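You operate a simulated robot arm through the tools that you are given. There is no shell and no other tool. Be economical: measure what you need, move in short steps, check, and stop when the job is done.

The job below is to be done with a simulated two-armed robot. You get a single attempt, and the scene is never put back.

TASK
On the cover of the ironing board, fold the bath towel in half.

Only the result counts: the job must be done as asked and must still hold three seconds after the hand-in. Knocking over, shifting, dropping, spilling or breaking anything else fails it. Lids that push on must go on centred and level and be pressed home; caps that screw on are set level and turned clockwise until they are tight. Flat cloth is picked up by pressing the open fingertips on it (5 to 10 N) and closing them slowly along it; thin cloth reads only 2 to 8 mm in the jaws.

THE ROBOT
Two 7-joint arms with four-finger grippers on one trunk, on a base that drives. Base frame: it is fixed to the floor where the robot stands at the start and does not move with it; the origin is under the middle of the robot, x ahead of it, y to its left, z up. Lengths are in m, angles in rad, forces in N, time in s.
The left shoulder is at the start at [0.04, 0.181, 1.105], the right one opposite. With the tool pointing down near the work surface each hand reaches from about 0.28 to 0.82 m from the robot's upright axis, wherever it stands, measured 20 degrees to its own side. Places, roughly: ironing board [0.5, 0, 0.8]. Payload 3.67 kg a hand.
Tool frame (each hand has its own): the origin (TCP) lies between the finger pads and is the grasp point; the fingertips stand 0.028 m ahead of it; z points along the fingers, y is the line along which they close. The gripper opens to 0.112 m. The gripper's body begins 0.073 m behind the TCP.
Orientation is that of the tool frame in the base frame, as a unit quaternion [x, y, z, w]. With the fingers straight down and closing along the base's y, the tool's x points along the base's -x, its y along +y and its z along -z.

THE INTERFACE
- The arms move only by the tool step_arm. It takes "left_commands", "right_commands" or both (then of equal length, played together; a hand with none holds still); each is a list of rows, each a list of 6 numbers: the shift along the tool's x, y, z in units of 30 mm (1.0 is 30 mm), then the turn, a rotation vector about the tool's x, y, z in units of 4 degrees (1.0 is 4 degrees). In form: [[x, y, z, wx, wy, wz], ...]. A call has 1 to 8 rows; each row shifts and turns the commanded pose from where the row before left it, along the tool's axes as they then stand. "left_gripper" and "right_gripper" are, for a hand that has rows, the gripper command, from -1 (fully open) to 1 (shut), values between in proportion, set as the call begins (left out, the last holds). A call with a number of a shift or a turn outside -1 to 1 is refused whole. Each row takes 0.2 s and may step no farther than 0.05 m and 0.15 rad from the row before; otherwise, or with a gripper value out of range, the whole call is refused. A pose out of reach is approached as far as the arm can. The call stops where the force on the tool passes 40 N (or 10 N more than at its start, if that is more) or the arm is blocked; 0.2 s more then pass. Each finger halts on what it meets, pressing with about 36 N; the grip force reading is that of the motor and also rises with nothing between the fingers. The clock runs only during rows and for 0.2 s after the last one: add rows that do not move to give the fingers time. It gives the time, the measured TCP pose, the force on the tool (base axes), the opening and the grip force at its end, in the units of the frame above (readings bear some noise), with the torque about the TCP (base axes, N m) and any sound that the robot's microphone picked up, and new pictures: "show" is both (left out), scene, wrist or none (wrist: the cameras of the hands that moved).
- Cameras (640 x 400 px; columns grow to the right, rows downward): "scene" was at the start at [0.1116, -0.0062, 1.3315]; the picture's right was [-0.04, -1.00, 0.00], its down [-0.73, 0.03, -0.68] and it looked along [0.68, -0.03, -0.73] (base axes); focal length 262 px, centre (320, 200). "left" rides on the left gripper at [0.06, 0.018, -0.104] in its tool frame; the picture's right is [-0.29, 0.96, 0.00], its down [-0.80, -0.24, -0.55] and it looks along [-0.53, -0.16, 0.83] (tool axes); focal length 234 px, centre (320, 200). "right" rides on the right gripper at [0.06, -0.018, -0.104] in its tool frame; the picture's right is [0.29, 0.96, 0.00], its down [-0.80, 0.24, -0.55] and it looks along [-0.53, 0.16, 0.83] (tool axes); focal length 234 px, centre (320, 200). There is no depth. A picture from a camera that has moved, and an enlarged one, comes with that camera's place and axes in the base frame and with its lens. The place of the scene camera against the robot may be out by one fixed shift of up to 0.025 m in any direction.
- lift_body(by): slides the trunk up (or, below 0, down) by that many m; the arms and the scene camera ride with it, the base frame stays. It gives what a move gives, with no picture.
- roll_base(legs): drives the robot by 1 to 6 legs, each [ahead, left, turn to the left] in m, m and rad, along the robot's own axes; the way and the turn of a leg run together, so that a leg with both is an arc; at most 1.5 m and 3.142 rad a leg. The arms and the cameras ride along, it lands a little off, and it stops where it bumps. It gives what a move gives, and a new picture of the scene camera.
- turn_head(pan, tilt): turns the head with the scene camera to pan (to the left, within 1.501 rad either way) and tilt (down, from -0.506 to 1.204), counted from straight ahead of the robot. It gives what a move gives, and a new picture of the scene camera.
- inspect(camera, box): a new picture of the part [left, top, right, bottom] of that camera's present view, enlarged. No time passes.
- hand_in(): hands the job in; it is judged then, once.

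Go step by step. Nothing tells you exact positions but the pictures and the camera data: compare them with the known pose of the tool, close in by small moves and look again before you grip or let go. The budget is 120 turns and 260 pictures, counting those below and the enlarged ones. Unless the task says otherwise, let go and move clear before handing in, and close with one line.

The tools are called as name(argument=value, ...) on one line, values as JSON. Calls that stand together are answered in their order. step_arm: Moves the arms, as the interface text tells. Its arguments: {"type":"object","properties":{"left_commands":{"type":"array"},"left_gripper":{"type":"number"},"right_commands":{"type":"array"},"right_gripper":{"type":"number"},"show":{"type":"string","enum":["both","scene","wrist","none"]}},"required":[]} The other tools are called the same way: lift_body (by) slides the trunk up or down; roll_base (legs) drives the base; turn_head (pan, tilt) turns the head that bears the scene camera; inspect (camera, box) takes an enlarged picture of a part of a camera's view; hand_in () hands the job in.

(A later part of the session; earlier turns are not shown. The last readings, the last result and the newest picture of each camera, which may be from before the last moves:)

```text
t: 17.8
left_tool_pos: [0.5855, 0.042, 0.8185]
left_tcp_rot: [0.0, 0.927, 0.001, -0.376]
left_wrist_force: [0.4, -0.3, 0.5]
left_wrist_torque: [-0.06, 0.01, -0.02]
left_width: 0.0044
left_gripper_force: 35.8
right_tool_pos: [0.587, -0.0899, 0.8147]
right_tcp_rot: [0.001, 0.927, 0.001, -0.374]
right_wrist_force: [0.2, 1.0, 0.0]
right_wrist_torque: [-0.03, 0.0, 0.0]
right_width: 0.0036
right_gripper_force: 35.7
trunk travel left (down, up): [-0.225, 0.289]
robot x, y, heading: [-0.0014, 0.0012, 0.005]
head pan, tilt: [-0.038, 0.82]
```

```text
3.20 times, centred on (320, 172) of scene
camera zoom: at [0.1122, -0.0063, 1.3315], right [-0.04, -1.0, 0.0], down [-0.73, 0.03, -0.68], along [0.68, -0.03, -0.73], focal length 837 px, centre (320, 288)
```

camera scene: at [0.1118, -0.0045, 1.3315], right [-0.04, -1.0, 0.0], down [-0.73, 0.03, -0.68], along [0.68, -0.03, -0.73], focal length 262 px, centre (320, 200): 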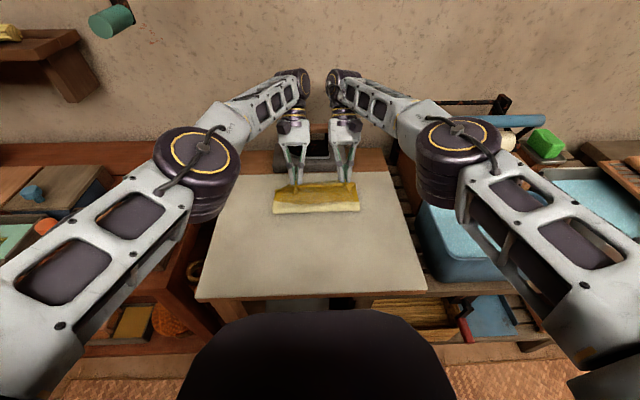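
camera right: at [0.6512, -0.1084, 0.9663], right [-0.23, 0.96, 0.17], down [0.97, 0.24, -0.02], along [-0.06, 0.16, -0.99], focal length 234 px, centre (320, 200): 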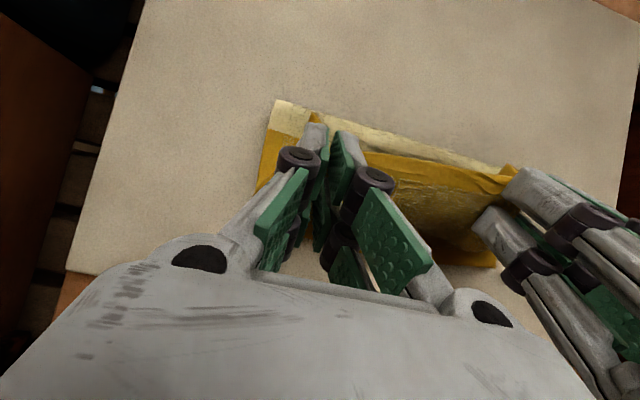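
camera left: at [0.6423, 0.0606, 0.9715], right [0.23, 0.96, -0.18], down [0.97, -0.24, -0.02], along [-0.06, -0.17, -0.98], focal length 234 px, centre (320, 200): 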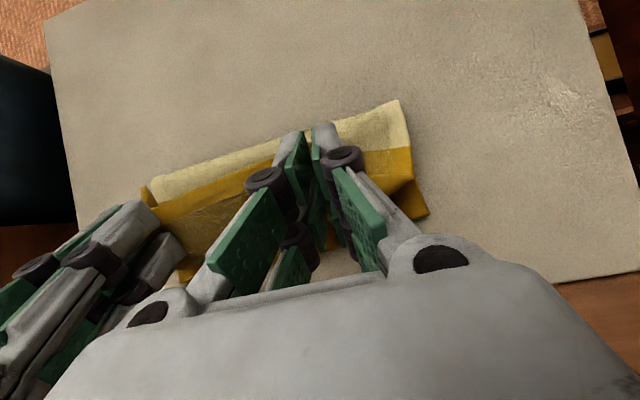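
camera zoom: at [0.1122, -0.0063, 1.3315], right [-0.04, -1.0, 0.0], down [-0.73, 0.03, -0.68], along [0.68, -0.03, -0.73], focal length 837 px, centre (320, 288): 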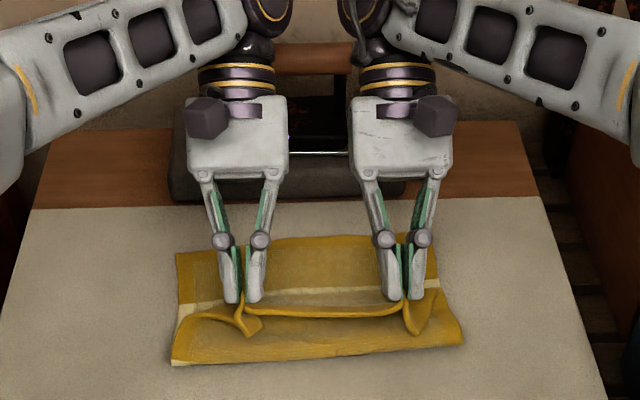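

The lower layer is flat with the stripe in it and the loop bulges toward me. I'll slide the edge forward at low height, reducing the tilt as I go.

step_arm(left_commands=[[-0.34, 0, -0.28, 0, -1, 0], [-0.36, 0, -0.26, 0, -1, 0], [-0.38, 0, -0.23, 0, -1, 0], [-0.39, 0, -0.21, 0, -1, 0]], right_commands=[[-0.34, 0, -0.28, 0, -1, 0], [-0.36, 0, -0.26, 0, -1, 0], [-0.38, 0, -0.23, 0, -1, 0], [-0.39, 0, -0.21, 0, -1, 0]], show="none")

inspect(camera="scene", box=[220, 110, 420, 235])

```text
t: 18.8
left_tool_pos: [0.6388, 0.0437, 0.8156]
left_tcp_rot: [-0.001, 0.97, 0.0, -0.241]
left_wrist_force: [-0.2, -0.3, 0.2]
left_wrist_torque: [-0.06, 0.0, -0.04]
left_width: 0.0043
left_gripper_force: 36.0
right_tool_pos: [0.64, -0.0906, 0.8128]
right_tcp_rot: [0.0, 0.97, 0.0, -0.242]
right_wrist_force: [0.3, 1.5, -0.6]
right_wrist_torque: [0.05, 0.01, 0.05]
right_width: 0.0037
right_gripper_force: 36.5
trunk travel left (down, up): [-0.225, 0.289]
robot x, y, heading: [-0.0027, 0.002, -0.002]
head pan, tilt: [-0.038, 0.82]
```

```text
3.20 times, centred on (320, 172) of scene
camera zoom: at [0.1117, -0.0062, 1.3315], right [-0.04, -1.0, 0.0], down [-0.73, 0.03, -0.68], along [0.68, -0.03, -0.73], focal length 837 px, centre (320, 288)
```

zoom: 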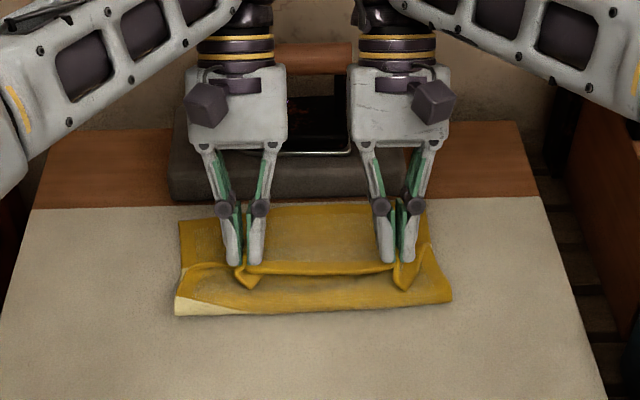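

The picture is ambiguous: either the lower layer slid forward or the upper layer wrapped ahead again. I'll look closer.

inspect(camera="scene", box=[265, 155, 375, 225])

inspect(camera="left", box=[0, 0, 640, 400])

inspect(camera="right", box=[0, 0, 640, 400])

```text
5.71 times, centred on (320, 190) of scene
camera zoom: at [0.1117, -0.0062, 1.3315], right [-0.04, -1.0, 0.0], down [-0.73, 0.03, -0.68], along [0.68, -0.03, -0.73], focal length 1494 px, centre (320, 257)
```

zoom: 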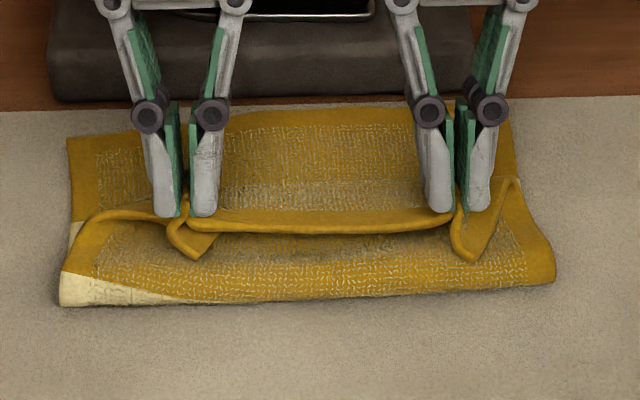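

```text
1.00 times, centred on (320, 200) of left (not enlarged: the box is as wide or as high as the picture)
camera zoom: at [0.6355, 0.0607, 0.9356], right [0.25, 0.96, -0.13], down [0.96, -0.24, 0.12], along [0.08, -0.16, -0.98], focal length 234 px, centre (320, 200)
```

zoom: 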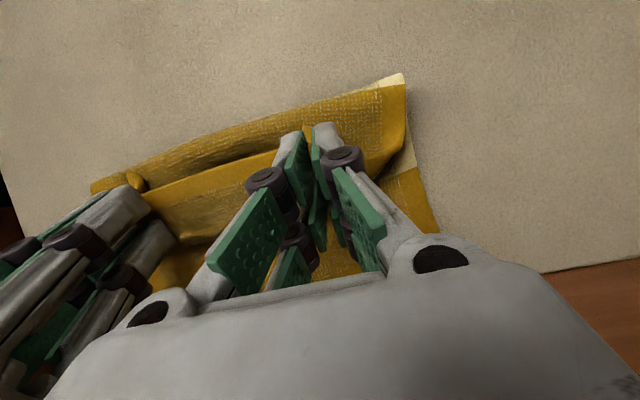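

```text
1.00 times, centred on (320, 200) of right (not enlarged: the box is as wide or as high as the picture)
camera zoom: at [0.6349, -0.1092, 0.9337], right [-0.25, 0.96, 0.14], down [0.96, 0.24, 0.12], along [0.08, 0.16, -0.98], focal length 234 px, centre (320, 200)
```

zoom: 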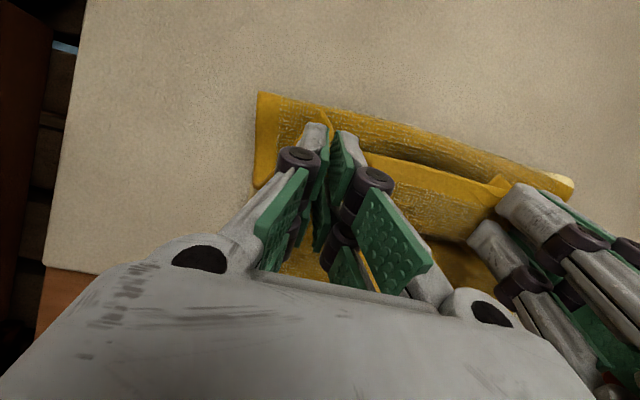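

The whole towel has slid forward about 4 cm, with the crease now near the middle as wanted. I'll press lightly on the stack and drag it back toward the robot to regain reach and room.

step_arm(left_commands=[[-0.094, 0, 0.177, 0, 0, 0], [-0.094, 0, 0.177, 0, 0, 0]], right_commands=[[-0.094, 0, 0.177, 0, 0, 0], [-0.06, 0, 0.11, 0, 0, 0]], show="none")

```text
t: 19.4
left_tool_pos: [0.6383, 0.0414, 0.8048]
left_tcp_rot: [0.0, 0.971, 0.0, -0.241]
left_wrist_force: [2.3, 0.1, 5.8]
left_wrist_torque: [-0.06, -0.14, -0.03]
left_width: 0.0046
left_gripper_force: 35.8
right_tool_pos: [0.6392, -0.0904, 0.8044]
right_tcp_rot: [0.0, 0.971, -0.001, -0.241]
right_wrist_force: [-0.8, 1.1, 3.9]
right_wrist_torque: [-0.01, -0.02, 0.02]
right_width: 0.0038
right_gripper_force: 35.9
trunk travel left (down, up): [-0.225, 0.289]
robot x, y, heading: [-0.0021, 0.0018, 0.001]
head pan, tilt: [-0.038, 0.82]
```

step_arm(left_commands=[[0.353, 0, 0.188, 0, 0, 0], [0.353, 0, 0.188, 0, 0, 0], [0.353, 0, 0.188, 0, 0, 0], [0.353, 0, 0.188, 0, 0, 0], [0.353, 0, 0.188, 0, 0, 0]], right_commands=[[0.345, 0, 0.203, 0, 0, 0], [0.353, 0, 0.188, 0, 0, 0], [0.353, 0, 0.188, 0, 0, 0], [0.353, 0, 0.188, 0, 0, 0], [0.353, 0, 0.188, 0, 0, 0]], show="none")

inspect(camera="scene", box=[265, 165, 375, 235])

```text
t: 20.6
left_tool_pos: [0.5769, 0.0412, 0.8045]
left_tcp_rot: [0.0, 0.97, 0.0, -0.243]
left_wrist_force: [2.6, -2.5, 7.0]
left_wrist_torque: [-0.11, -0.16, -0.02]
left_width: 0.0043
left_gripper_force: 35.5
right_tool_pos: [0.5786, -0.0918, 0.8026]
right_tcp_rot: [0.0, 0.97, 0.0, -0.241]
right_wrist_force: [1.8, 1.2, 5.5]
right_wrist_torque: [0.06, -0.1, 0.03]
right_width: 0.0033
right_gripper_force: 36.1
trunk travel left (down, up): [-0.225, 0.289]
robot x, y, heading: [0.0005, -0.0013, 0.002]
head pan, tilt: [-0.038, 0.82]
```

```text
5.71 times, centred on (320, 200) of scene
camera zoom: at [0.1104, -0.0062, 1.3317], right [-0.04, -1.0, 0.0], down [-0.73, 0.03, -0.68], along [0.68, -0.03, -0.73], focal length 1494 px, centre (320, 200)
```

zoom: 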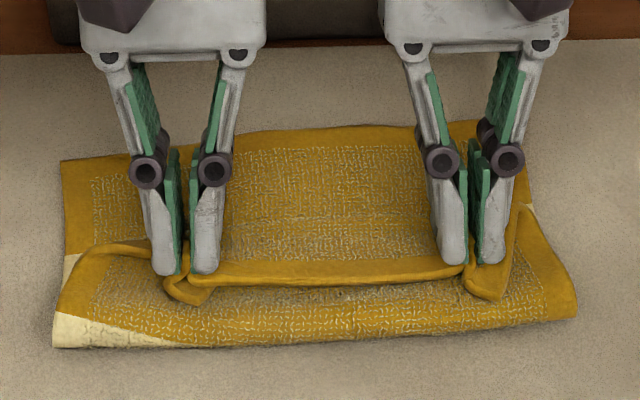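

That worked: the towel is back with its far edge at x about 0.65–0.68 and the crease near the middle. Next I'll lift the edge about 3 cm clear of the lower layer, carry it forward, and look.

step_arm(left_commands=[[0.47, 0, -0.88, 0, 0, 0], [-0.383, 0, -0.203, 0, 0, 0], [-0.383, 0, -0.203, 0, 0, 0], [-0.383, 0, -0.203, 0, 0, 0], [-0.383, 0, -0.203, 0, 0, 0]], right_commands=[[0.47, 0, -0.88, 0, 0, 0], [-0.383, 0, -0.203, 0, 0, 0], [-0.383, 0, -0.203, 0, 0, 0], [-0.383, 0, -0.203, 0, 0, 0], [-0.383, 0, -0.203, 0, 0, 0]], show="none")

inspect(camera="scene", box=[265, 165, 375, 235])

inspect(camera="left", box=[0, 0, 640, 400])

```text
t: 21.8
left_tool_pos: [0.6316, 0.0419, 0.8335]
left_tcp_rot: [0.001, 0.97, 0.0, -0.243]
left_wrist_force: [0.0, -1.5, 0.5]
left_wrist_torque: [-0.04, -0.01, -0.02]
left_width: 0.0045
left_gripper_force: 36.8
right_tool_pos: [0.6318, -0.0904, 0.8311]
right_tcp_rot: [0.0, 0.97, 0.0, -0.242]
right_wrist_force: [-0.6, 1.6, -0.4]
right_wrist_torque: [0.01, 0.02, 0.03]
right_width: 0.0037
right_gripper_force: 36.1
trunk travel left (down, up): [-0.225, 0.289]
robot x, y, heading: [-0.0009, -0.0022, -0.001]
head pan, tilt: [-0.038, 0.82]
```

```text
5.71 times, centred on (320, 200) of scene
camera zoom: at [0.1121, -0.0063, 1.3315], right [-0.04, -1.0, 0.0], down [-0.73, 0.03, -0.68], along [0.68, -0.03, -0.73], focal length 1494 px, centre (320, 200)
```

zoom: 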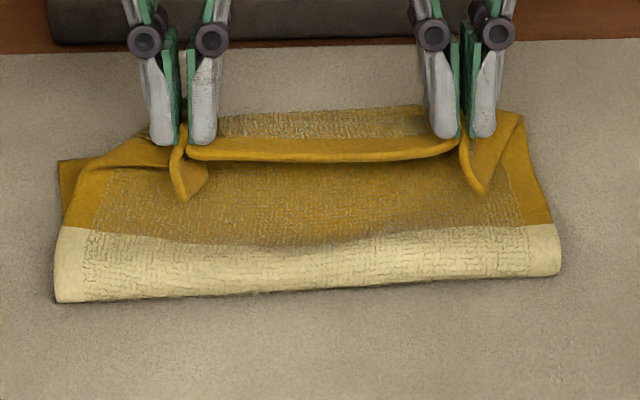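

```text
1.00 times, centred on (320, 200) of left (not enlarged: the box is as wide or as high as the picture)
camera zoom: at [0.6279, 0.0601, 0.9535], right [0.25, 0.96, -0.14], down [0.96, -0.24, 0.11], along [0.08, -0.16, -0.98], focal length 234 px, centre (320, 200)
```

zoom: 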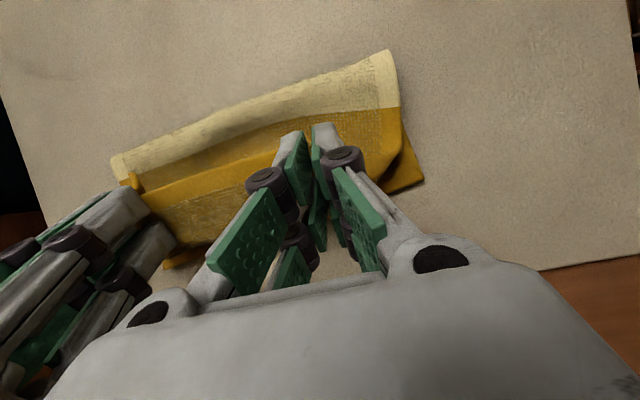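

The lower layer stays put, but carrying the edge high makes the crease creep forward. I'll go back to the earlier good state, with the crease correct and the edge low, and let go there so the edge can fall forward.

step_arm(left_commands=[[0.56, 0, -0.03, 0, 1, 0], [0.57, 0, 0, 0, 1, 0], [0.56, 0, 0.05, 0, 1, 0], [0.56, 0, 0.09, 0, 1, 0], [0.55, 0, 0.13, 0, 0, 0], [0.55, 0, 0.13, 0, 0, 0]], right_commands=[[0.56, 0, -0.03, 0, 1, 0], [0.57, 0, 0, 0, 1, 0], [0.56, 0, 0.05, 0, 1, 0], [0.56, 0, 0.09, 0, 1, 0], [0.55, 0, 0.13, 0, 0, 0], [0.55, 0, 0.13, 0, 0, 0]], show="none")

inspect(camera="scene", box=[265, 165, 375, 235])

```text
t: 23.2
left_tool_pos: [0.5424, 0.041, 0.8859]
left_tcp_rot: [0.0, 0.927, -0.001, -0.375]
left_wrist_force: [-0.2, -0.6, 0.0]
left_wrist_torque: [0.0, -0.04, 0.0]
left_width: 0.0045
left_gripper_force: 36.5
right_tool_pos: [0.5445, -0.0905, 0.8842]
right_tcp_rot: [0.0, 0.927, 0.0, -0.374]
right_wrist_force: [0.3, 0.1, 0.9]
right_wrist_torque: [0.01, -0.03, 0.01]
right_width: 0.0034
right_gripper_force: 36.3
trunk travel left (down, up): [-0.225, 0.289]
robot x, y, heading: [-0.0009, 0.001, -0.001]
head pan, tilt: [-0.038, 0.82]
```

```text
5.71 times, centred on (320, 200) of scene
camera zoom: at [0.111, -0.0063, 1.3316], right [-0.04, -1.0, 0.0], down [-0.73, 0.03, -0.68], along [0.68, -0.03, -0.73], focal length 1494 px, centre (320, 200)
```

zoom: 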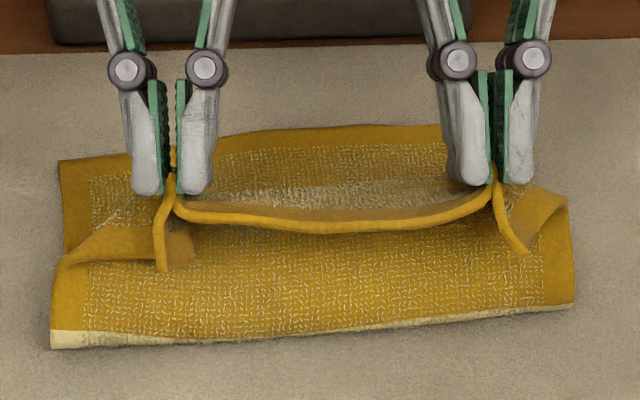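

The crease is good again. I'll go back 1.5 cm more so the lower layer lies fully down, then lower diagonally as before.

step_arm(left_commands=[[0.36, 0, 0.35, 0, 0, 0], [-0.2, 0, 0.42, 0, 0, 0], [-0.4, 0, 0.3, 0, 0, 0], [-0.5, 0, 0.15, 0, 0, 0], [-0.56, 0, 0.05, 0, 0, 0], [-0.56, 0, 0.05, 0, 0, 0], [-0.56, 0, 0.05, 0, 0, 0]], right_commands=[[0.36, 0, 0.35, 0, 0, 0], [-0.2, 0, 0.42, 0, 0, 0], [-0.4, 0, 0.3, 0, 0, 0], [-0.5, 0, 0.15, 0, 0, 0], [-0.56, 0, 0.05, 0, 0, 0], [-0.56, 0, 0.05, 0, 0, 0], [-0.56, 0, 0.05, 0, 0, 0]], show="none")

inspect(camera="scene", box=[265, 165, 375, 235])

```text
t: 24.8
left_tool_pos: [0.5675, 0.041, 0.8062]
left_tcp_rot: [-0.001, 0.927, 0.0, -0.375]
left_wrist_force: [-0.7, -1.6, 3.2]
left_wrist_torque: [-0.07, 0.02, -0.02]
left_width: 0.0045
left_gripper_force: 36.3
right_tool_pos: [0.5676, -0.0921, 0.8054]
right_tcp_rot: [0.0, 0.927, 0.0, -0.375]
right_wrist_force: [-0.3, 1.0, 3.2]
right_wrist_torque: [0.03, 0.0, 0.04]
right_width: 0.0035
right_gripper_force: 36.0
trunk travel left (down, up): [-0.225, 0.289]
robot x, y, heading: [0.0009, 0.0006, 0.003]
head pan, tilt: [-0.038, 0.82]
```

```text
5.71 times, centred on (320, 200) of scene
camera zoom: at [0.1113, -0.0063, 1.3316], right [-0.04, -1.0, 0.0], down [-0.73, 0.03, -0.68], along [0.68, -0.03, -0.73], focal length 1494 px, centre (320, 200)
```

zoom: 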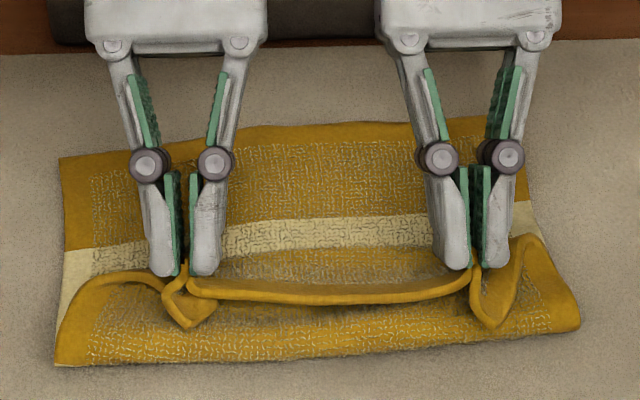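

The crease is now at mid-towel: the lower layer measures about 0.135–0.14 m and the upper layer is rolled over it. I'll open the fingers gently here and see how the edge settles.

step_arm(left_commands=[[0, 0, 0, 0, 0, 0], [0, 0, 0, 0, 0, 0], [0, 0, -0.4, 0, 0, 0], [0, 0, -0.8, 0, 0, 0], [0, 0, -0.8, 0, 0, 0]], right_commands=[[0, 0, 0, 0, 0, 0], [0, 0, 0, 0, 0, 0], [0, 0, -0.4, 0, 0, 0], [0, 0, -0.8, 0, 0, 0], [0, 0, -0.8, 0, 0, 0]], left_gripper=0.5, right_gripper=0.5, show="wrist")

inspect(camera="scene", box=[265, 165, 375, 235])

```text
t: 26.0
left_tool_pos: [0.5918, 0.0437, 0.8315]
left_tcp_rot: [0.001, 0.928, -0.002, -0.374]
left_wrist_force: [-0.3, 1.2, -0.5]
left_wrist_torque: [-0.03, 0.02, 0.05]
left_width: 0.0281
left_gripper_force: 0.1
left hand out of reach, approached as far as the arm can: row 5
right_tool_pos: [0.6033, -0.0877, 0.8397]
right_tcp_rot: [0.001, 0.925, 0.001, -0.381]
right_wrist_force: [-0.2, -2.7, -1.4]
right_wrist_torque: [0.16, 0.14, -0.2]
right_width: 0.0281
right_gripper_force: 0.1
right hand out of reach, approached as far as the arm can: row 5
trunk travel left (down, up): [-0.225, 0.289]
robot x, y, heading: [-0.0014, 0.002, 0.001]
head pan, tilt: [-0.038, 0.82]
camera right: at [0.6333, -0.1076, 0.9566], right [-0.2, 0.96, 0.2], down [0.96, 0.24, -0.17], along [-0.21, 0.16, -0.96], focal length 234 px, centre (320, 200)
camera left: at [0.6215, 0.0637, 0.948], right [0.21, 0.96, -0.2], down [0.96, -0.24, -0.15], along [-0.2, -0.16, -0.97], focal length 234 px, centre (320, 200)
```

right: 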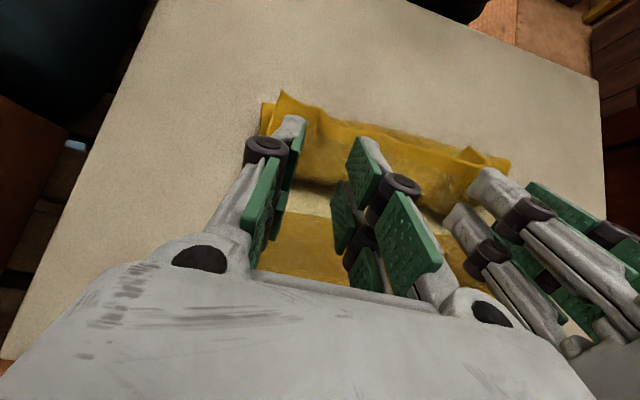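
left: 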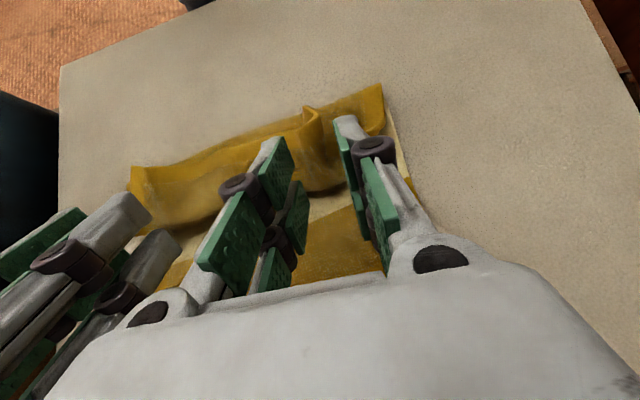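

```text
5.71 times, centred on (320, 200) of scene
camera zoom: at [0.111, -0.003, 1.3315], right [-0.04, -1.0, 0.0], down [-0.73, 0.03, -0.68], along [0.68, -0.03, -0.73], focal length 1494 px, centre (320, 200)
```

zoom: 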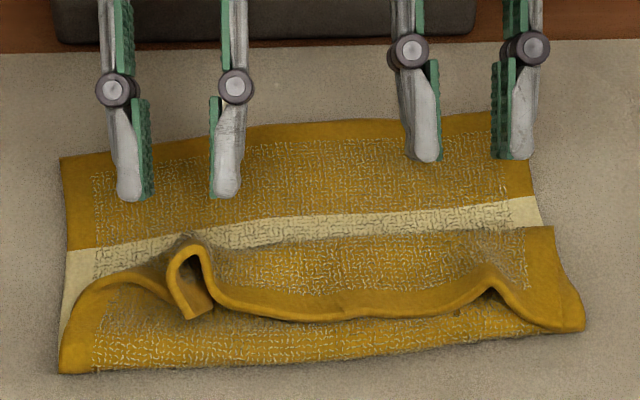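

After release the towel is a Z: the crease is correct, but the last 6–7 cm of the upper layer is doubled back with its edge facing me. I'll turn that flap forward like a page, so both hands come round to the near side with the fingers tilted forward.

step_arm(left_commands=[[0.47, 0, -0.05, 0, -1, 0], [0.47, 0, -0.09, 0, -1, 0], [0.46, 0, -0.12, 0, -1, 0], [0.45, 0, -0.15, 0, -1, 0], [0.44, 0, -0.18, 0, -1, 0], [0.42, 0, -0.21, 0, -1, 0], [0.41, 0, -0.24, 0, -1, 0], [0.39, 0, -0.27, 0, -1, 0]], right_commands=[[0.47, 0, -0.05, 0, -1, 0], [0.47, 0, -0.09, 0, -1, 0], [0.46, 0, -0.12, 0, -1, 0], [0.45, 0, -0.15, 0, -1, 0], [0.44, 0, -0.18, 0, -1, 0], [0.42, 0, -0.21, 0, -1, 0], [0.41, 0, -0.24, 0, -1, 0], [0.39, 0, -0.27, 0, -1, 0]], show="none")

step_arm(left_commands=[[0.21, 0, 0.12, 0, -1, 0], [0.22, 0, 0.1, 0, -1, 0], [0.23, 0, 0.08, 0, -1, 0], [0.23, 0, 0.067, 0, -1, 0], [0.24, 0, 0.05, 0, -1, 0], [0.24, 0, 0.03, 0, -1, 0], [0.24, 0, 0.02, 0, -1, 0], [0.24, 0, 0, 0, -1, 0]], right_commands=[[0.21, 0, 0.12, 0, -1, 0], [0.22, 0, 0.1, 0, -1, 0], [0.23, 0, 0.08, 0, -1, 0], [0.23, 0, 0.067, 0, -1, 0], [0.24, 0, 0.05, 0, -1, 0], [0.24, 0, 0.03, 0, -1, 0], [0.24, 0, 0.02, 0, -1, 0], [0.24, 0, 0, 0, -1, 0]], left_gripper=-0.43, right_gripper=-0.43, show="both")

inspect(camera="scene", box=[265, 165, 375, 235])

```text
t: 27.8
left_tool_pos: [0.5209, 0.0403, 0.9204]
left_tcp_rot: [-0.002, 0.995, 0.0, -0.104]
left_wrist_force: [-0.1, 0.9, -0.3]
left_wrist_torque: [-0.01, 0.0, -0.04]
left_width: 0.0281
left_gripper_force: 0.0
right_tool_pos: [0.5372, -0.0922, 0.9378]
right_tcp_rot: [0.001, 0.995, 0.0, -0.103]
right_wrist_force: [0.5, -0.7, 0.1]
right_wrist_torque: [-0.01, 0.0, 0.02]
right_width: 0.0282
right_gripper_force: 0.0
trunk travel left (down, up): [-0.225, 0.289]
robot x, y, heading: [0.0019, 0.0051, -0.004]
head pan, tilt: [-0.038, 0.82]
```

```text
t: 29.6
left_tool_pos: [0.4648, 0.0415, 0.9044]
left_tcp_rot: [0.0, 0.985, 0.0, 0.174]
left_wrist_force: [0.1, -0.2, 0.1]
left_wrist_torque: [0.0, -0.02, -0.02]
left_width: 0.0806
left_gripper_force: 0.0
right_tool_pos: [0.4812, -0.0915, 0.9197]
right_tcp_rot: [-0.001, 0.985, 0.0, 0.174]
right_wrist_force: [-0.5, -0.8, -0.4]
right_wrist_torque: [-0.01, -0.04, -0.02]
right_width: 0.0801
right_gripper_force: 0.0
trunk travel left (down, up): [-0.225, 0.289]
robot x, y, heading: [-0.0009, 0.0017, -0.005]
head pan, tilt: [-0.038, 0.82]
camera scene: at [0.1109, -0.0063, 1.3316], right [-0.04, -1.0, 0.0], down [-0.73, 0.03, -0.68], along [0.68, -0.03, -0.73], focal length 262 px, centre (320, 200)
camera right: at [0.3891, -0.1098, 0.9972], right [-0.27, 0.96, -0.1], down [0.56, 0.24, 0.79], along [0.78, 0.16, -0.6], focal length 234 px, centre (320, 200)
camera left: at [0.3732, 0.0592, 0.981], right [0.27, 0.96, 0.1], down [0.56, -0.24, 0.79], along [0.78, -0.16, -0.6], focal length 234 px, centre (320, 200)
```

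scene: 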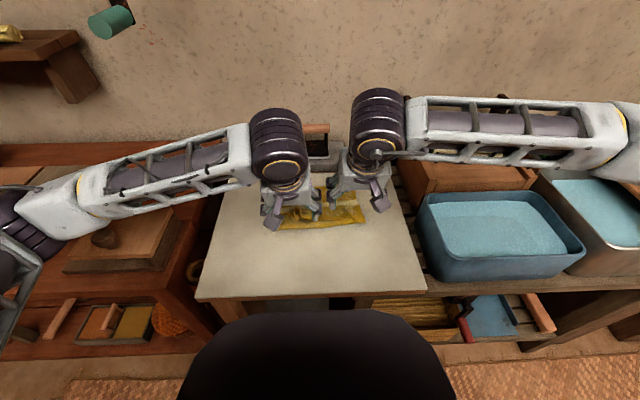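
right: 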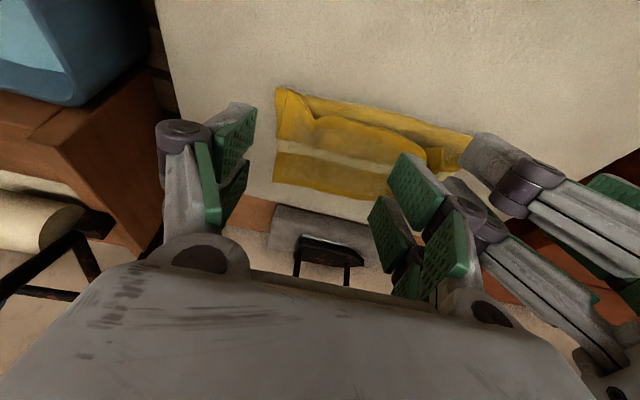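
left: 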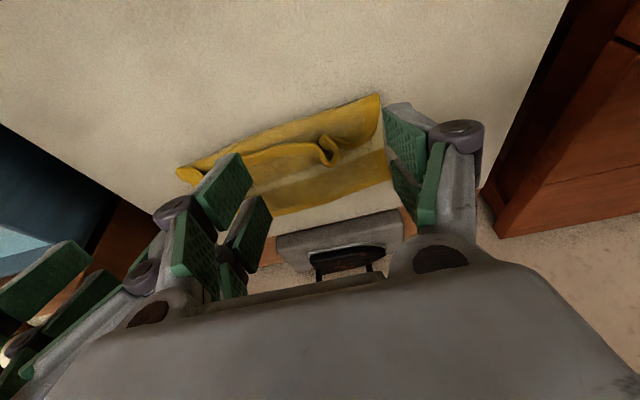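

```text
5.71 times, centred on (320, 200) of scene
camera zoom: at [0.1109, -0.0063, 1.3316], right [-0.04, -1.0, 0.0], down [-0.73, 0.03, -0.68], along [0.68, -0.03, -0.73], focal length 1494 px, centre (320, 200)
```

zoom: 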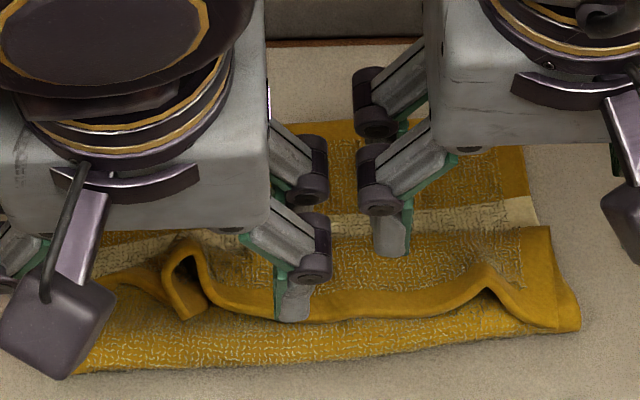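

The two pinched ears still stand up like small arches at the old grip points, y about 0.044 and −0.092, with the edge facing me. I'll regrip those ears with the fingers pointing forward, so the cloth leaves from the fingertips and no flap turns back when it is laid over.

step_arm(left_commands=[[-0.08, 0.1, 0.35, 0, -1, 0], [-0.053, 0, 0.353, 0, -1, 0], [-0.03, 0, 0.353, 0, -1, 0], [0, 0, 0.357, 0, -1, 0], [0.02, 0, 0.357, 0, -1, 0], [0.047, 0, 0.353, 0, -1, 0]], right_commands=[[0.033, 0, 0.403, 0, -1, 0], [0.063, 0, 0.4, 0, -1, 0], [0.09, 0, 0.393, 0, -1, 0], [0.117, 0, 0.387, 0, -1, 0], [0.143, 0, 0.38, 0, -1, 0], [0.167, 0, 0.37, 0, -1, 0]], left_gripper=0, right_gripper=0, show="wrist")

inspect(camera="scene", box=[265, 165, 375, 235])

```text
t: 31.0
left_tool_pos: [0.5007, 0.043, 0.8476]
left_tcp_rot: [-0.001, 0.927, 0.001, 0.375]
left_wrist_force: [-0.1, -0.6, 0.3]
left_wrist_torque: [-0.02, 0.01, 0.0]
left_width: 0.0562
left_gripper_force: 0.1
right_tool_pos: [0.5014, -0.0915, 0.8496]
right_tcp_rot: [0.0, 0.927, 0.0, 0.375]
right_wrist_force: [-0.4, 0.3, 0.6]
right_wrist_torque: [0.0, 0.01, 0.0]
right_width: 0.0561
right_gripper_force: 0.1
trunk travel left (down, up): [-0.225, 0.289]
robot x, y, heading: [-0.0012, -0.0027, -0.0]
head pan, tilt: [-0.038, 0.82]
camera right: at [0.386, -0.1099, 0.8827], right [-0.21, 0.96, -0.2], down [0.19, 0.24, 0.95], along [0.96, 0.16, -0.23], focal length 234 px, centre (320, 200)
camera left: at [0.385, 0.0623, 0.8815], right [0.21, 0.96, 0.2], down [0.19, -0.24, 0.95], along [0.96, -0.16, -0.23], focal length 234 px, centre (320, 200)
```

right: 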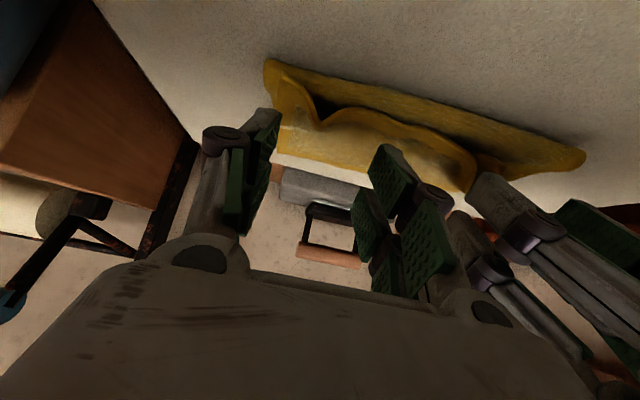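
left: 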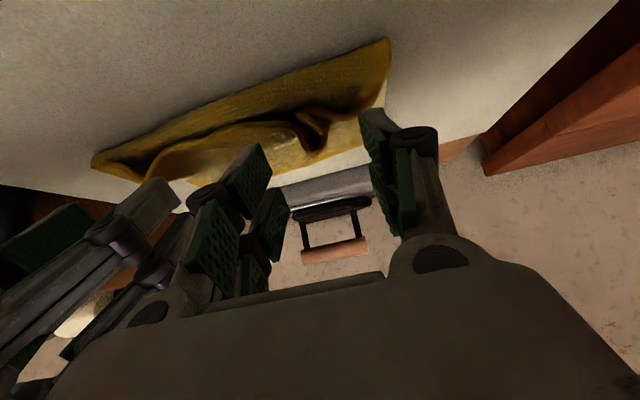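

```text
5.71 times, centred on (320, 200) of scene
camera zoom: at [0.1117, -0.0064, 1.3315], right [-0.04, -1.0, 0.0], down [-0.73, 0.03, -0.68], along [0.68, -0.03, -0.73], focal length 1494 px, centre (320, 200)
```

zoom: 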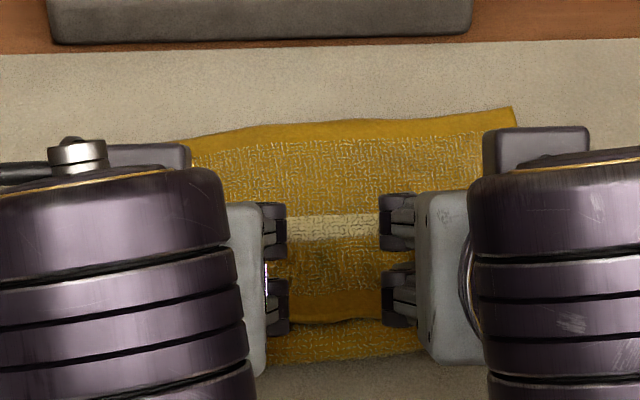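

From this low view the flap edge is clearly raised with a gap below it, and the ears line up with the hands. I'll advance along the fingers.

step_arm(left_commands=[[0, 0.05, 0.6, 0, 0, 0], [0, 0, 0.6, 0, 0, 0], [0, 0, 0.4, 0, 0, 0]], right_commands=[[0, -0.05, 0.6, 0, 0, 0], [0, 0, 0.6, 0, 0, 0], [0, 0, 0.4, 0, 0, 0]], show="wrist")

```text
t: 31.8
left_tool_pos: [0.5332, 0.0457, 0.8126]
left_tcp_rot: [0.0, 0.927, 0.0, 0.375]
left_wrist_force: [0.0, 0.5, -0.4]
left_wrist_torque: [0.01, 0.0, -0.02]
left_width: 0.0561
left_gripper_force: 0.0
right_tool_pos: [0.5359, -0.0927, 0.8134]
right_tcp_rot: [0.0, 0.927, 0.0, 0.374]
right_wrist_force: [0.4, 0.3, 0.3]
right_wrist_torque: [-0.03, 0.01, 0.01]
right_width: 0.056
right_gripper_force: 0.0
trunk travel left (down, up): [-0.225, 0.289]
robot x, y, heading: [0.0036, 0.0005, 0.005]
head pan, tilt: [-0.038, 0.82]
camera right: at [0.4199, -0.1106, 0.8469], right [-0.21, 0.96, -0.2], down [0.19, 0.24, 0.95], along [0.96, 0.16, -0.23], focal length 234 px, centre (320, 200)
camera left: at [0.4182, 0.0639, 0.8467], right [0.21, 0.96, 0.2], down [0.19, -0.24, 0.95], along [0.96, -0.16, -0.23], focal length 234 px, centre (320, 200)
```

right: 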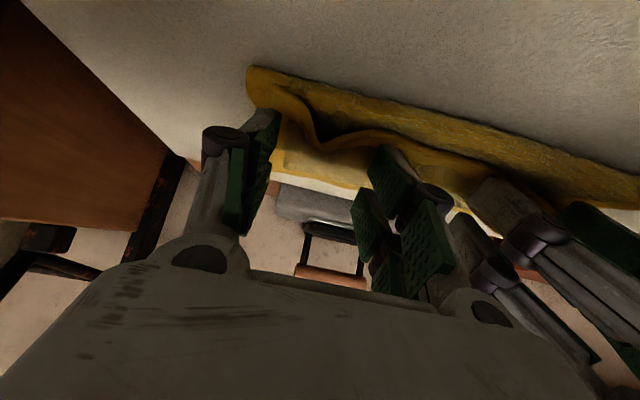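
left: 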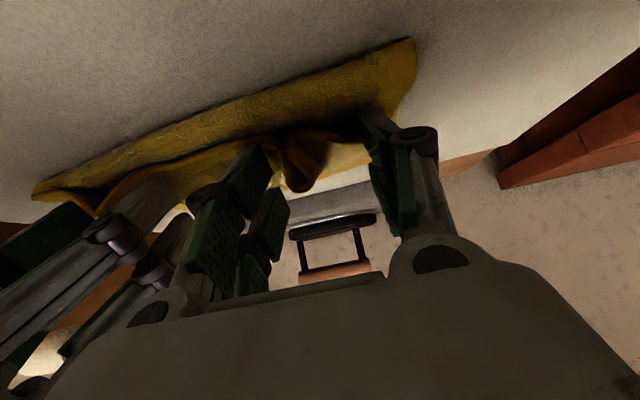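

Both ears are between the fingers. I'll go about 15 mm deeper, then close slowly.

step_arm(left_commands=[[0, 0, 0.3, 0, 0, 0], [0, 0, 0.2, 0, 0, 0]], right_commands=[[0, 0, 0.3, 0, 0, 0], [0, 0, 0.2, 0, 0, 0]], show="wrist")

```text
t: 32.4
left_tool_pos: [0.5409, 0.0456, 0.8056]
left_tcp_rot: [0.0, 0.927, 0.0, 0.376]
left_wrist_force: [-1.2, -0.5, 1.0]
left_wrist_torque: [-0.08, 0.01, -0.03]
left_width: 0.0563
left_gripper_force: 0.4
right_tool_pos: [0.5437, -0.0914, 0.8039]
right_tcp_rot: [0.0, 0.927, 0.001, 0.375]
right_wrist_force: [-1.7, -0.3, 4.2]
right_wrist_torque: [-0.04, 0.0, 0.0]
right_width: 0.0563
right_gripper_force: 0.3
trunk travel left (down, up): [-0.225, 0.289]
robot x, y, heading: [0.0023, 0.0013, -0.001]
head pan, tilt: [-0.038, 0.82]
camera right: at [0.429, -0.111, 0.8378], right [-0.21, 0.96, -0.2], down [0.19, 0.24, 0.95], along [0.96, 0.16, -0.23], focal length 234 px, centre (320, 200)
camera left: at [0.4276, 0.0639, 0.8379], right [0.21, 0.96, 0.2], down [0.19, -0.24, 0.95], along [0.96, -0.16, -0.23], focal length 234 px, centre (320, 200)
```

right: 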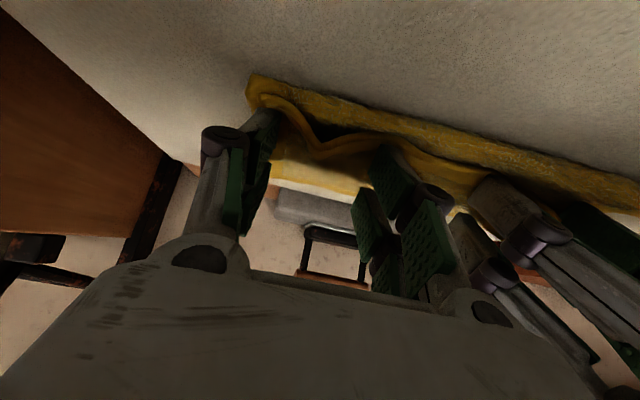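
left: 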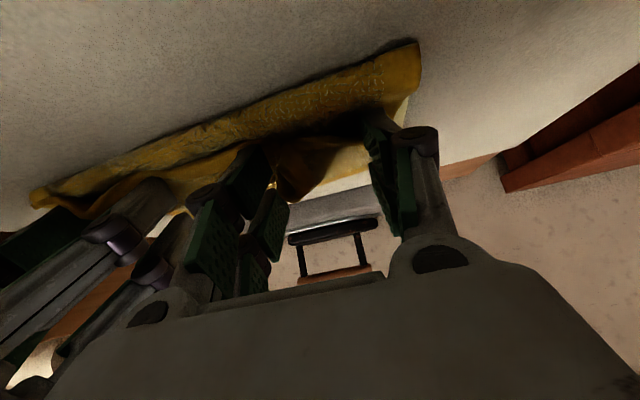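

step_arm(left_commands=[[0, 0, 0.07, 0, 0, 0], [0, 0, 0, 0, 0, 0]], right_commands=[[0, 0, 0, 0, 0, 0], [0, 0, 0, 0, 0, 0]], left_gripper=0.4, right_gripper=0.4, show="none")

step_arm(left_commands=[[0, 0, 0, 0, 0, 0], [0, 0, 0, 0, 0, 0]], right_commands=[[0, 0, 0, 0, 0, 0], [0, 0, 0, 0, 0, 0]], left_gripper=0.7, right_gripper=0.7, show="wrist")

```text
t: 33.0
left_tool_pos: [0.5438, 0.0453, 0.8028]
left_tcp_rot: [0.0, 0.927, -0.001, 0.375]
left_wrist_force: [-0.7, -1.2, 2.7]
left_wrist_torque: [-0.02, 0.03, -0.02]
left_width: 0.0337
left_gripper_force: 0.3
right_tool_pos: [0.5448, -0.0935, 0.8039]
right_tcp_rot: [0.0, 0.927, 0.0, 0.375]
right_wrist_force: [0.3, 0.5, 8.0]
right_wrist_torque: [0.0, -0.02, 0.0]
right_width: 0.0333
right_gripper_force: 0.2
trunk travel left (down, up): [-0.225, 0.289]
robot x, y, heading: [0.0008, -0.0007, -0.005]
head pan, tilt: [-0.038, 0.82]
```

```text
t: 33.6
left_tool_pos: [0.5433, 0.0463, 0.8039]
left_tcp_rot: [-0.001, 0.927, 0.001, 0.375]
left_wrist_force: [-0.2, -1.3, 2.3]
left_wrist_torque: [-0.04, 0.01, -0.03]
left_width: 0.0173
left_gripper_force: 0.4
right_tool_pos: [0.5444, -0.0927, 0.804]
right_tcp_rot: [0.0, 0.927, 0.0, 0.375]
right_wrist_force: [1.5, 1.8, 8.9]
right_wrist_torque: [0.07, 0.0, 0.0]
right_width: 0.0172
right_gripper_force: 5.1
trunk travel left (down, up): [-0.225, 0.289]
robot x, y, heading: [0.0001, -0.0034, -0.003]
head pan, tilt: [-0.038, 0.82]
camera right: at [0.4291, -0.1109, 0.8375], right [-0.21, 0.96, -0.2], down [0.19, 0.24, 0.95], along [0.96, 0.16, -0.23], focal length 234 px, centre (320, 200)
camera left: at [0.4289, 0.0644, 0.8361], right [0.21, 0.96, 0.2], down [0.19, -0.24, 0.95], along [0.96, -0.16, -0.23], focal length 234 px, centre (320, 200)
```

right: 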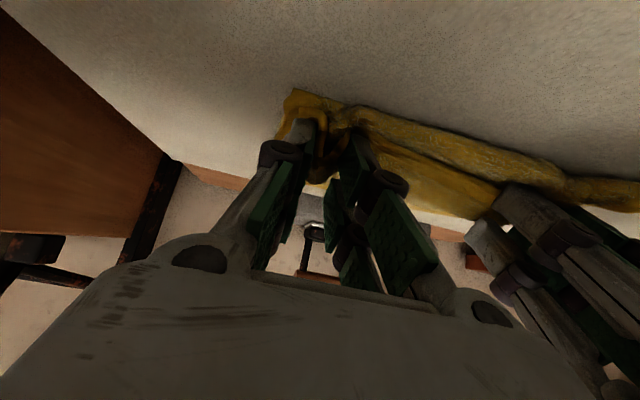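
left: 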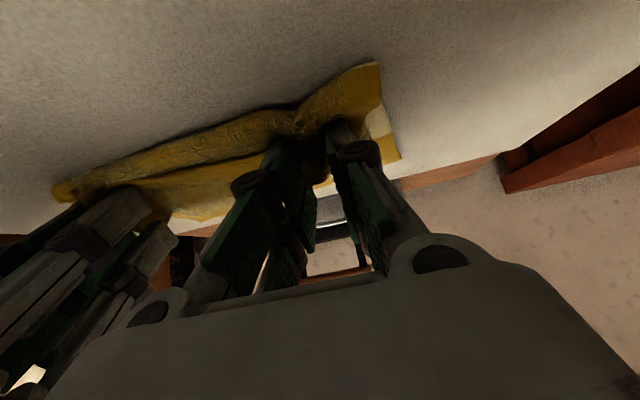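

The lower crease seems to be gathering a little too. I'll raise the tips about 4 mm before finishing the pinch.

step_arm(left_commands=[[-0.1, 0, -0.1, 0, 0, 0], [0, 0, 0, 0, 0, 0], [0, 0, 0, 0, 0, 0], [0, 0, 0, 0, 0, 0]], right_commands=[[-0.1, 0, -0.12, 0, 0, 0], [0, 0, 0, 0, 0, 0], [0, 0, 0, 0, 0, 0], [0, 0, 0, 0, 0, 0]], left_gripper=1, right_gripper=1, show="wrist")

```text
t: 34.6
left_tool_pos: [0.545, 0.0452, 0.8063]
left_tcp_rot: [0.001, 0.927, -0.001, 0.374]
left_wrist_force: [-0.2, -10.6, 0.4]
left_wrist_torque: [-0.3, 0.02, -0.12]
left_width: 0.0049
left_gripper_force: 36.2
right_tool_pos: [0.5446, -0.0913, 0.8084]
right_tcp_rot: [0.0, 0.927, 0.0, 0.375]
right_wrist_force: [1.1, 10.1, 1.8]
right_wrist_torque: [0.33, -0.01, 0.02]
right_width: 0.0094
right_gripper_force: 36.1
trunk travel left (down, up): [-0.225, 0.289]
robot x, y, heading: [-0.0004, -0.0011, -0.0]
head pan, tilt: [-0.038, 0.82]
camera right: at [0.4287, -0.1111, 0.8419], right [-0.21, 0.96, -0.2], down [0.19, 0.24, 0.95], along [0.96, 0.16, -0.23], focal length 234 px, centre (320, 200)
camera left: at [0.4294, 0.0636, 0.8396], right [0.21, 0.96, 0.2], down [0.19, -0.24, 0.95], along [0.96, -0.16, -0.23], focal length 234 px, centre (320, 200)
```

right: 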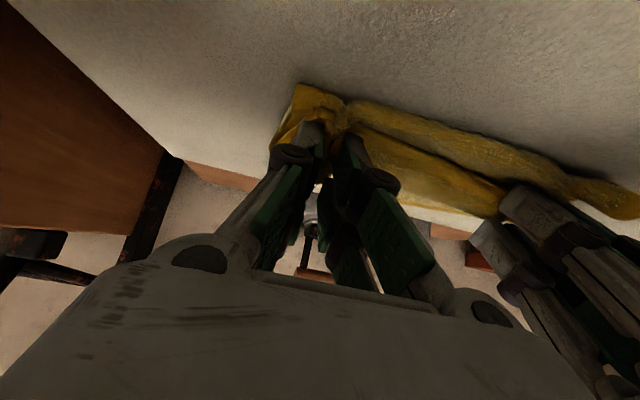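
left: 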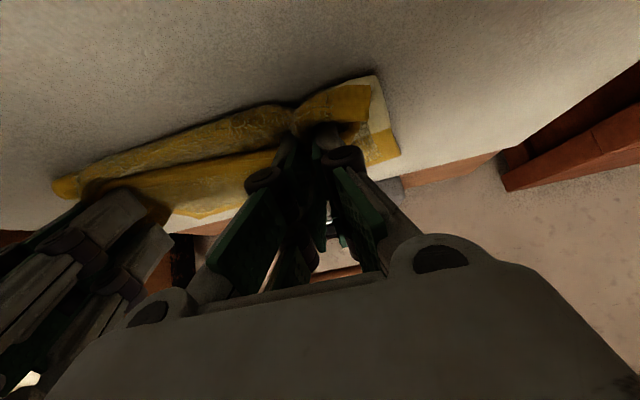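

The left jaw reads 5 mm, which is two layers, but the right reads 9 mm, so it may hold the lower crease as well. I'll lift a little and look.

step_arm(left_commands=[[-0.46, 0, -0.48, 0, 0, 0], [-0.46, 0, -0.48, 0, 0, 0], [-0.2, 0, -0.2, 0, 0, 0]], right_commands=[[-0.46, 0, -0.48, 0, 0, 0], [-0.46, 0, -0.48, 0, 0, 0], [-0.2, 0, -0.2, 0, 0, 0]], show="wrist")

inspect(camera="scene", box=[265, 165, 375, 235])

```text
t: 35.4
left_tool_pos: [0.5443, 0.0456, 0.855]
left_tcp_rot: [0.0, 0.927, 0.0, 0.375]
left_wrist_force: [-1.1, -13.6, 0.2]
left_wrist_torque: [-0.38, -0.01, -0.15]
left_width: 0.0053
left_gripper_force: 36.6
right_tool_pos: [0.5437, -0.0933, 0.8577]
right_tcp_rot: [0.0, 0.927, 0.001, 0.375]
right_wrist_force: [0.4, 12.8, 0.3]
right_wrist_torque: [0.47, -0.01, 0.08]
right_width: 0.0091
right_gripper_force: 36.1
trunk travel left (down, up): [-0.225, 0.289]
robot x, y, heading: [-0.0008, -0.0007, -0.003]
head pan, tilt: [-0.038, 0.82]
camera right: at [0.4293, -0.1118, 0.8901], right [-0.21, 0.96, -0.2], down [0.19, 0.24, 0.95], along [0.96, 0.16, -0.23], focal length 234 px, centre (320, 200)
camera left: at [0.4303, 0.0642, 0.8886], right [0.21, 0.96, 0.2], down [0.19, -0.24, 0.95], along [0.96, -0.16, -0.23], focal length 234 px, centre (320, 200)
```

right: 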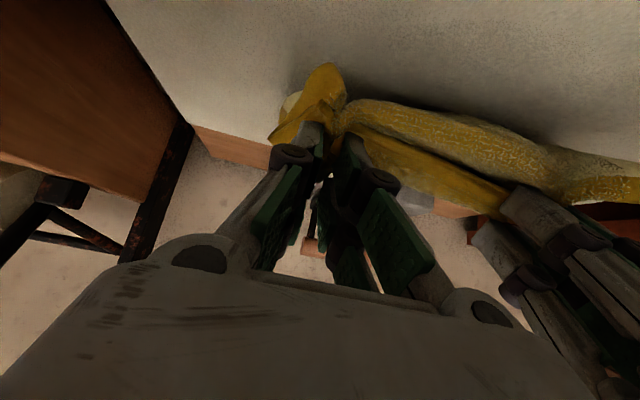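
left: 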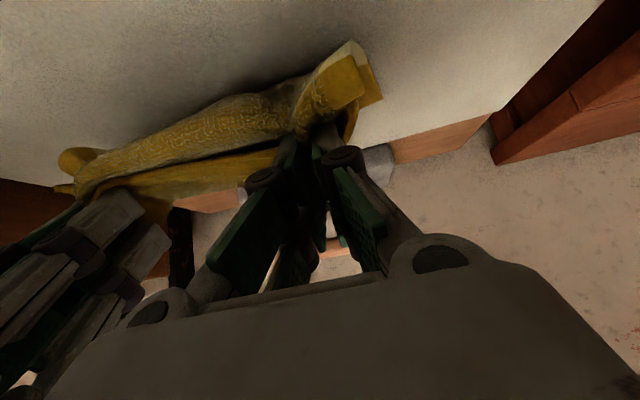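

```text
5.71 times, centred on (320, 200) of scene
camera zoom: at [0.1115, -0.0063, 1.3315], right [-0.04, -1.0, 0.0], down [-0.73, 0.03, -0.68], along [0.68, -0.03, -0.73], focal length 1494 px, centre (320, 200)
```

zoom: 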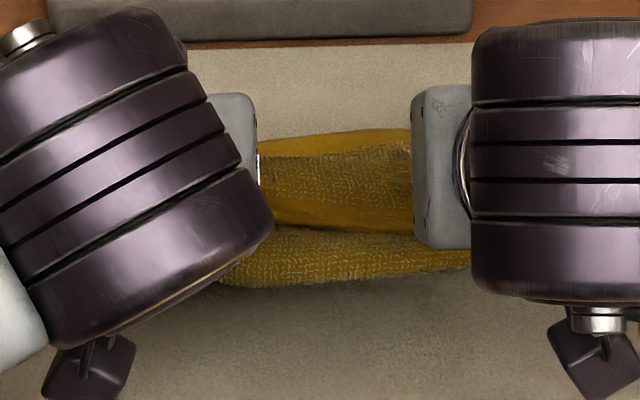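

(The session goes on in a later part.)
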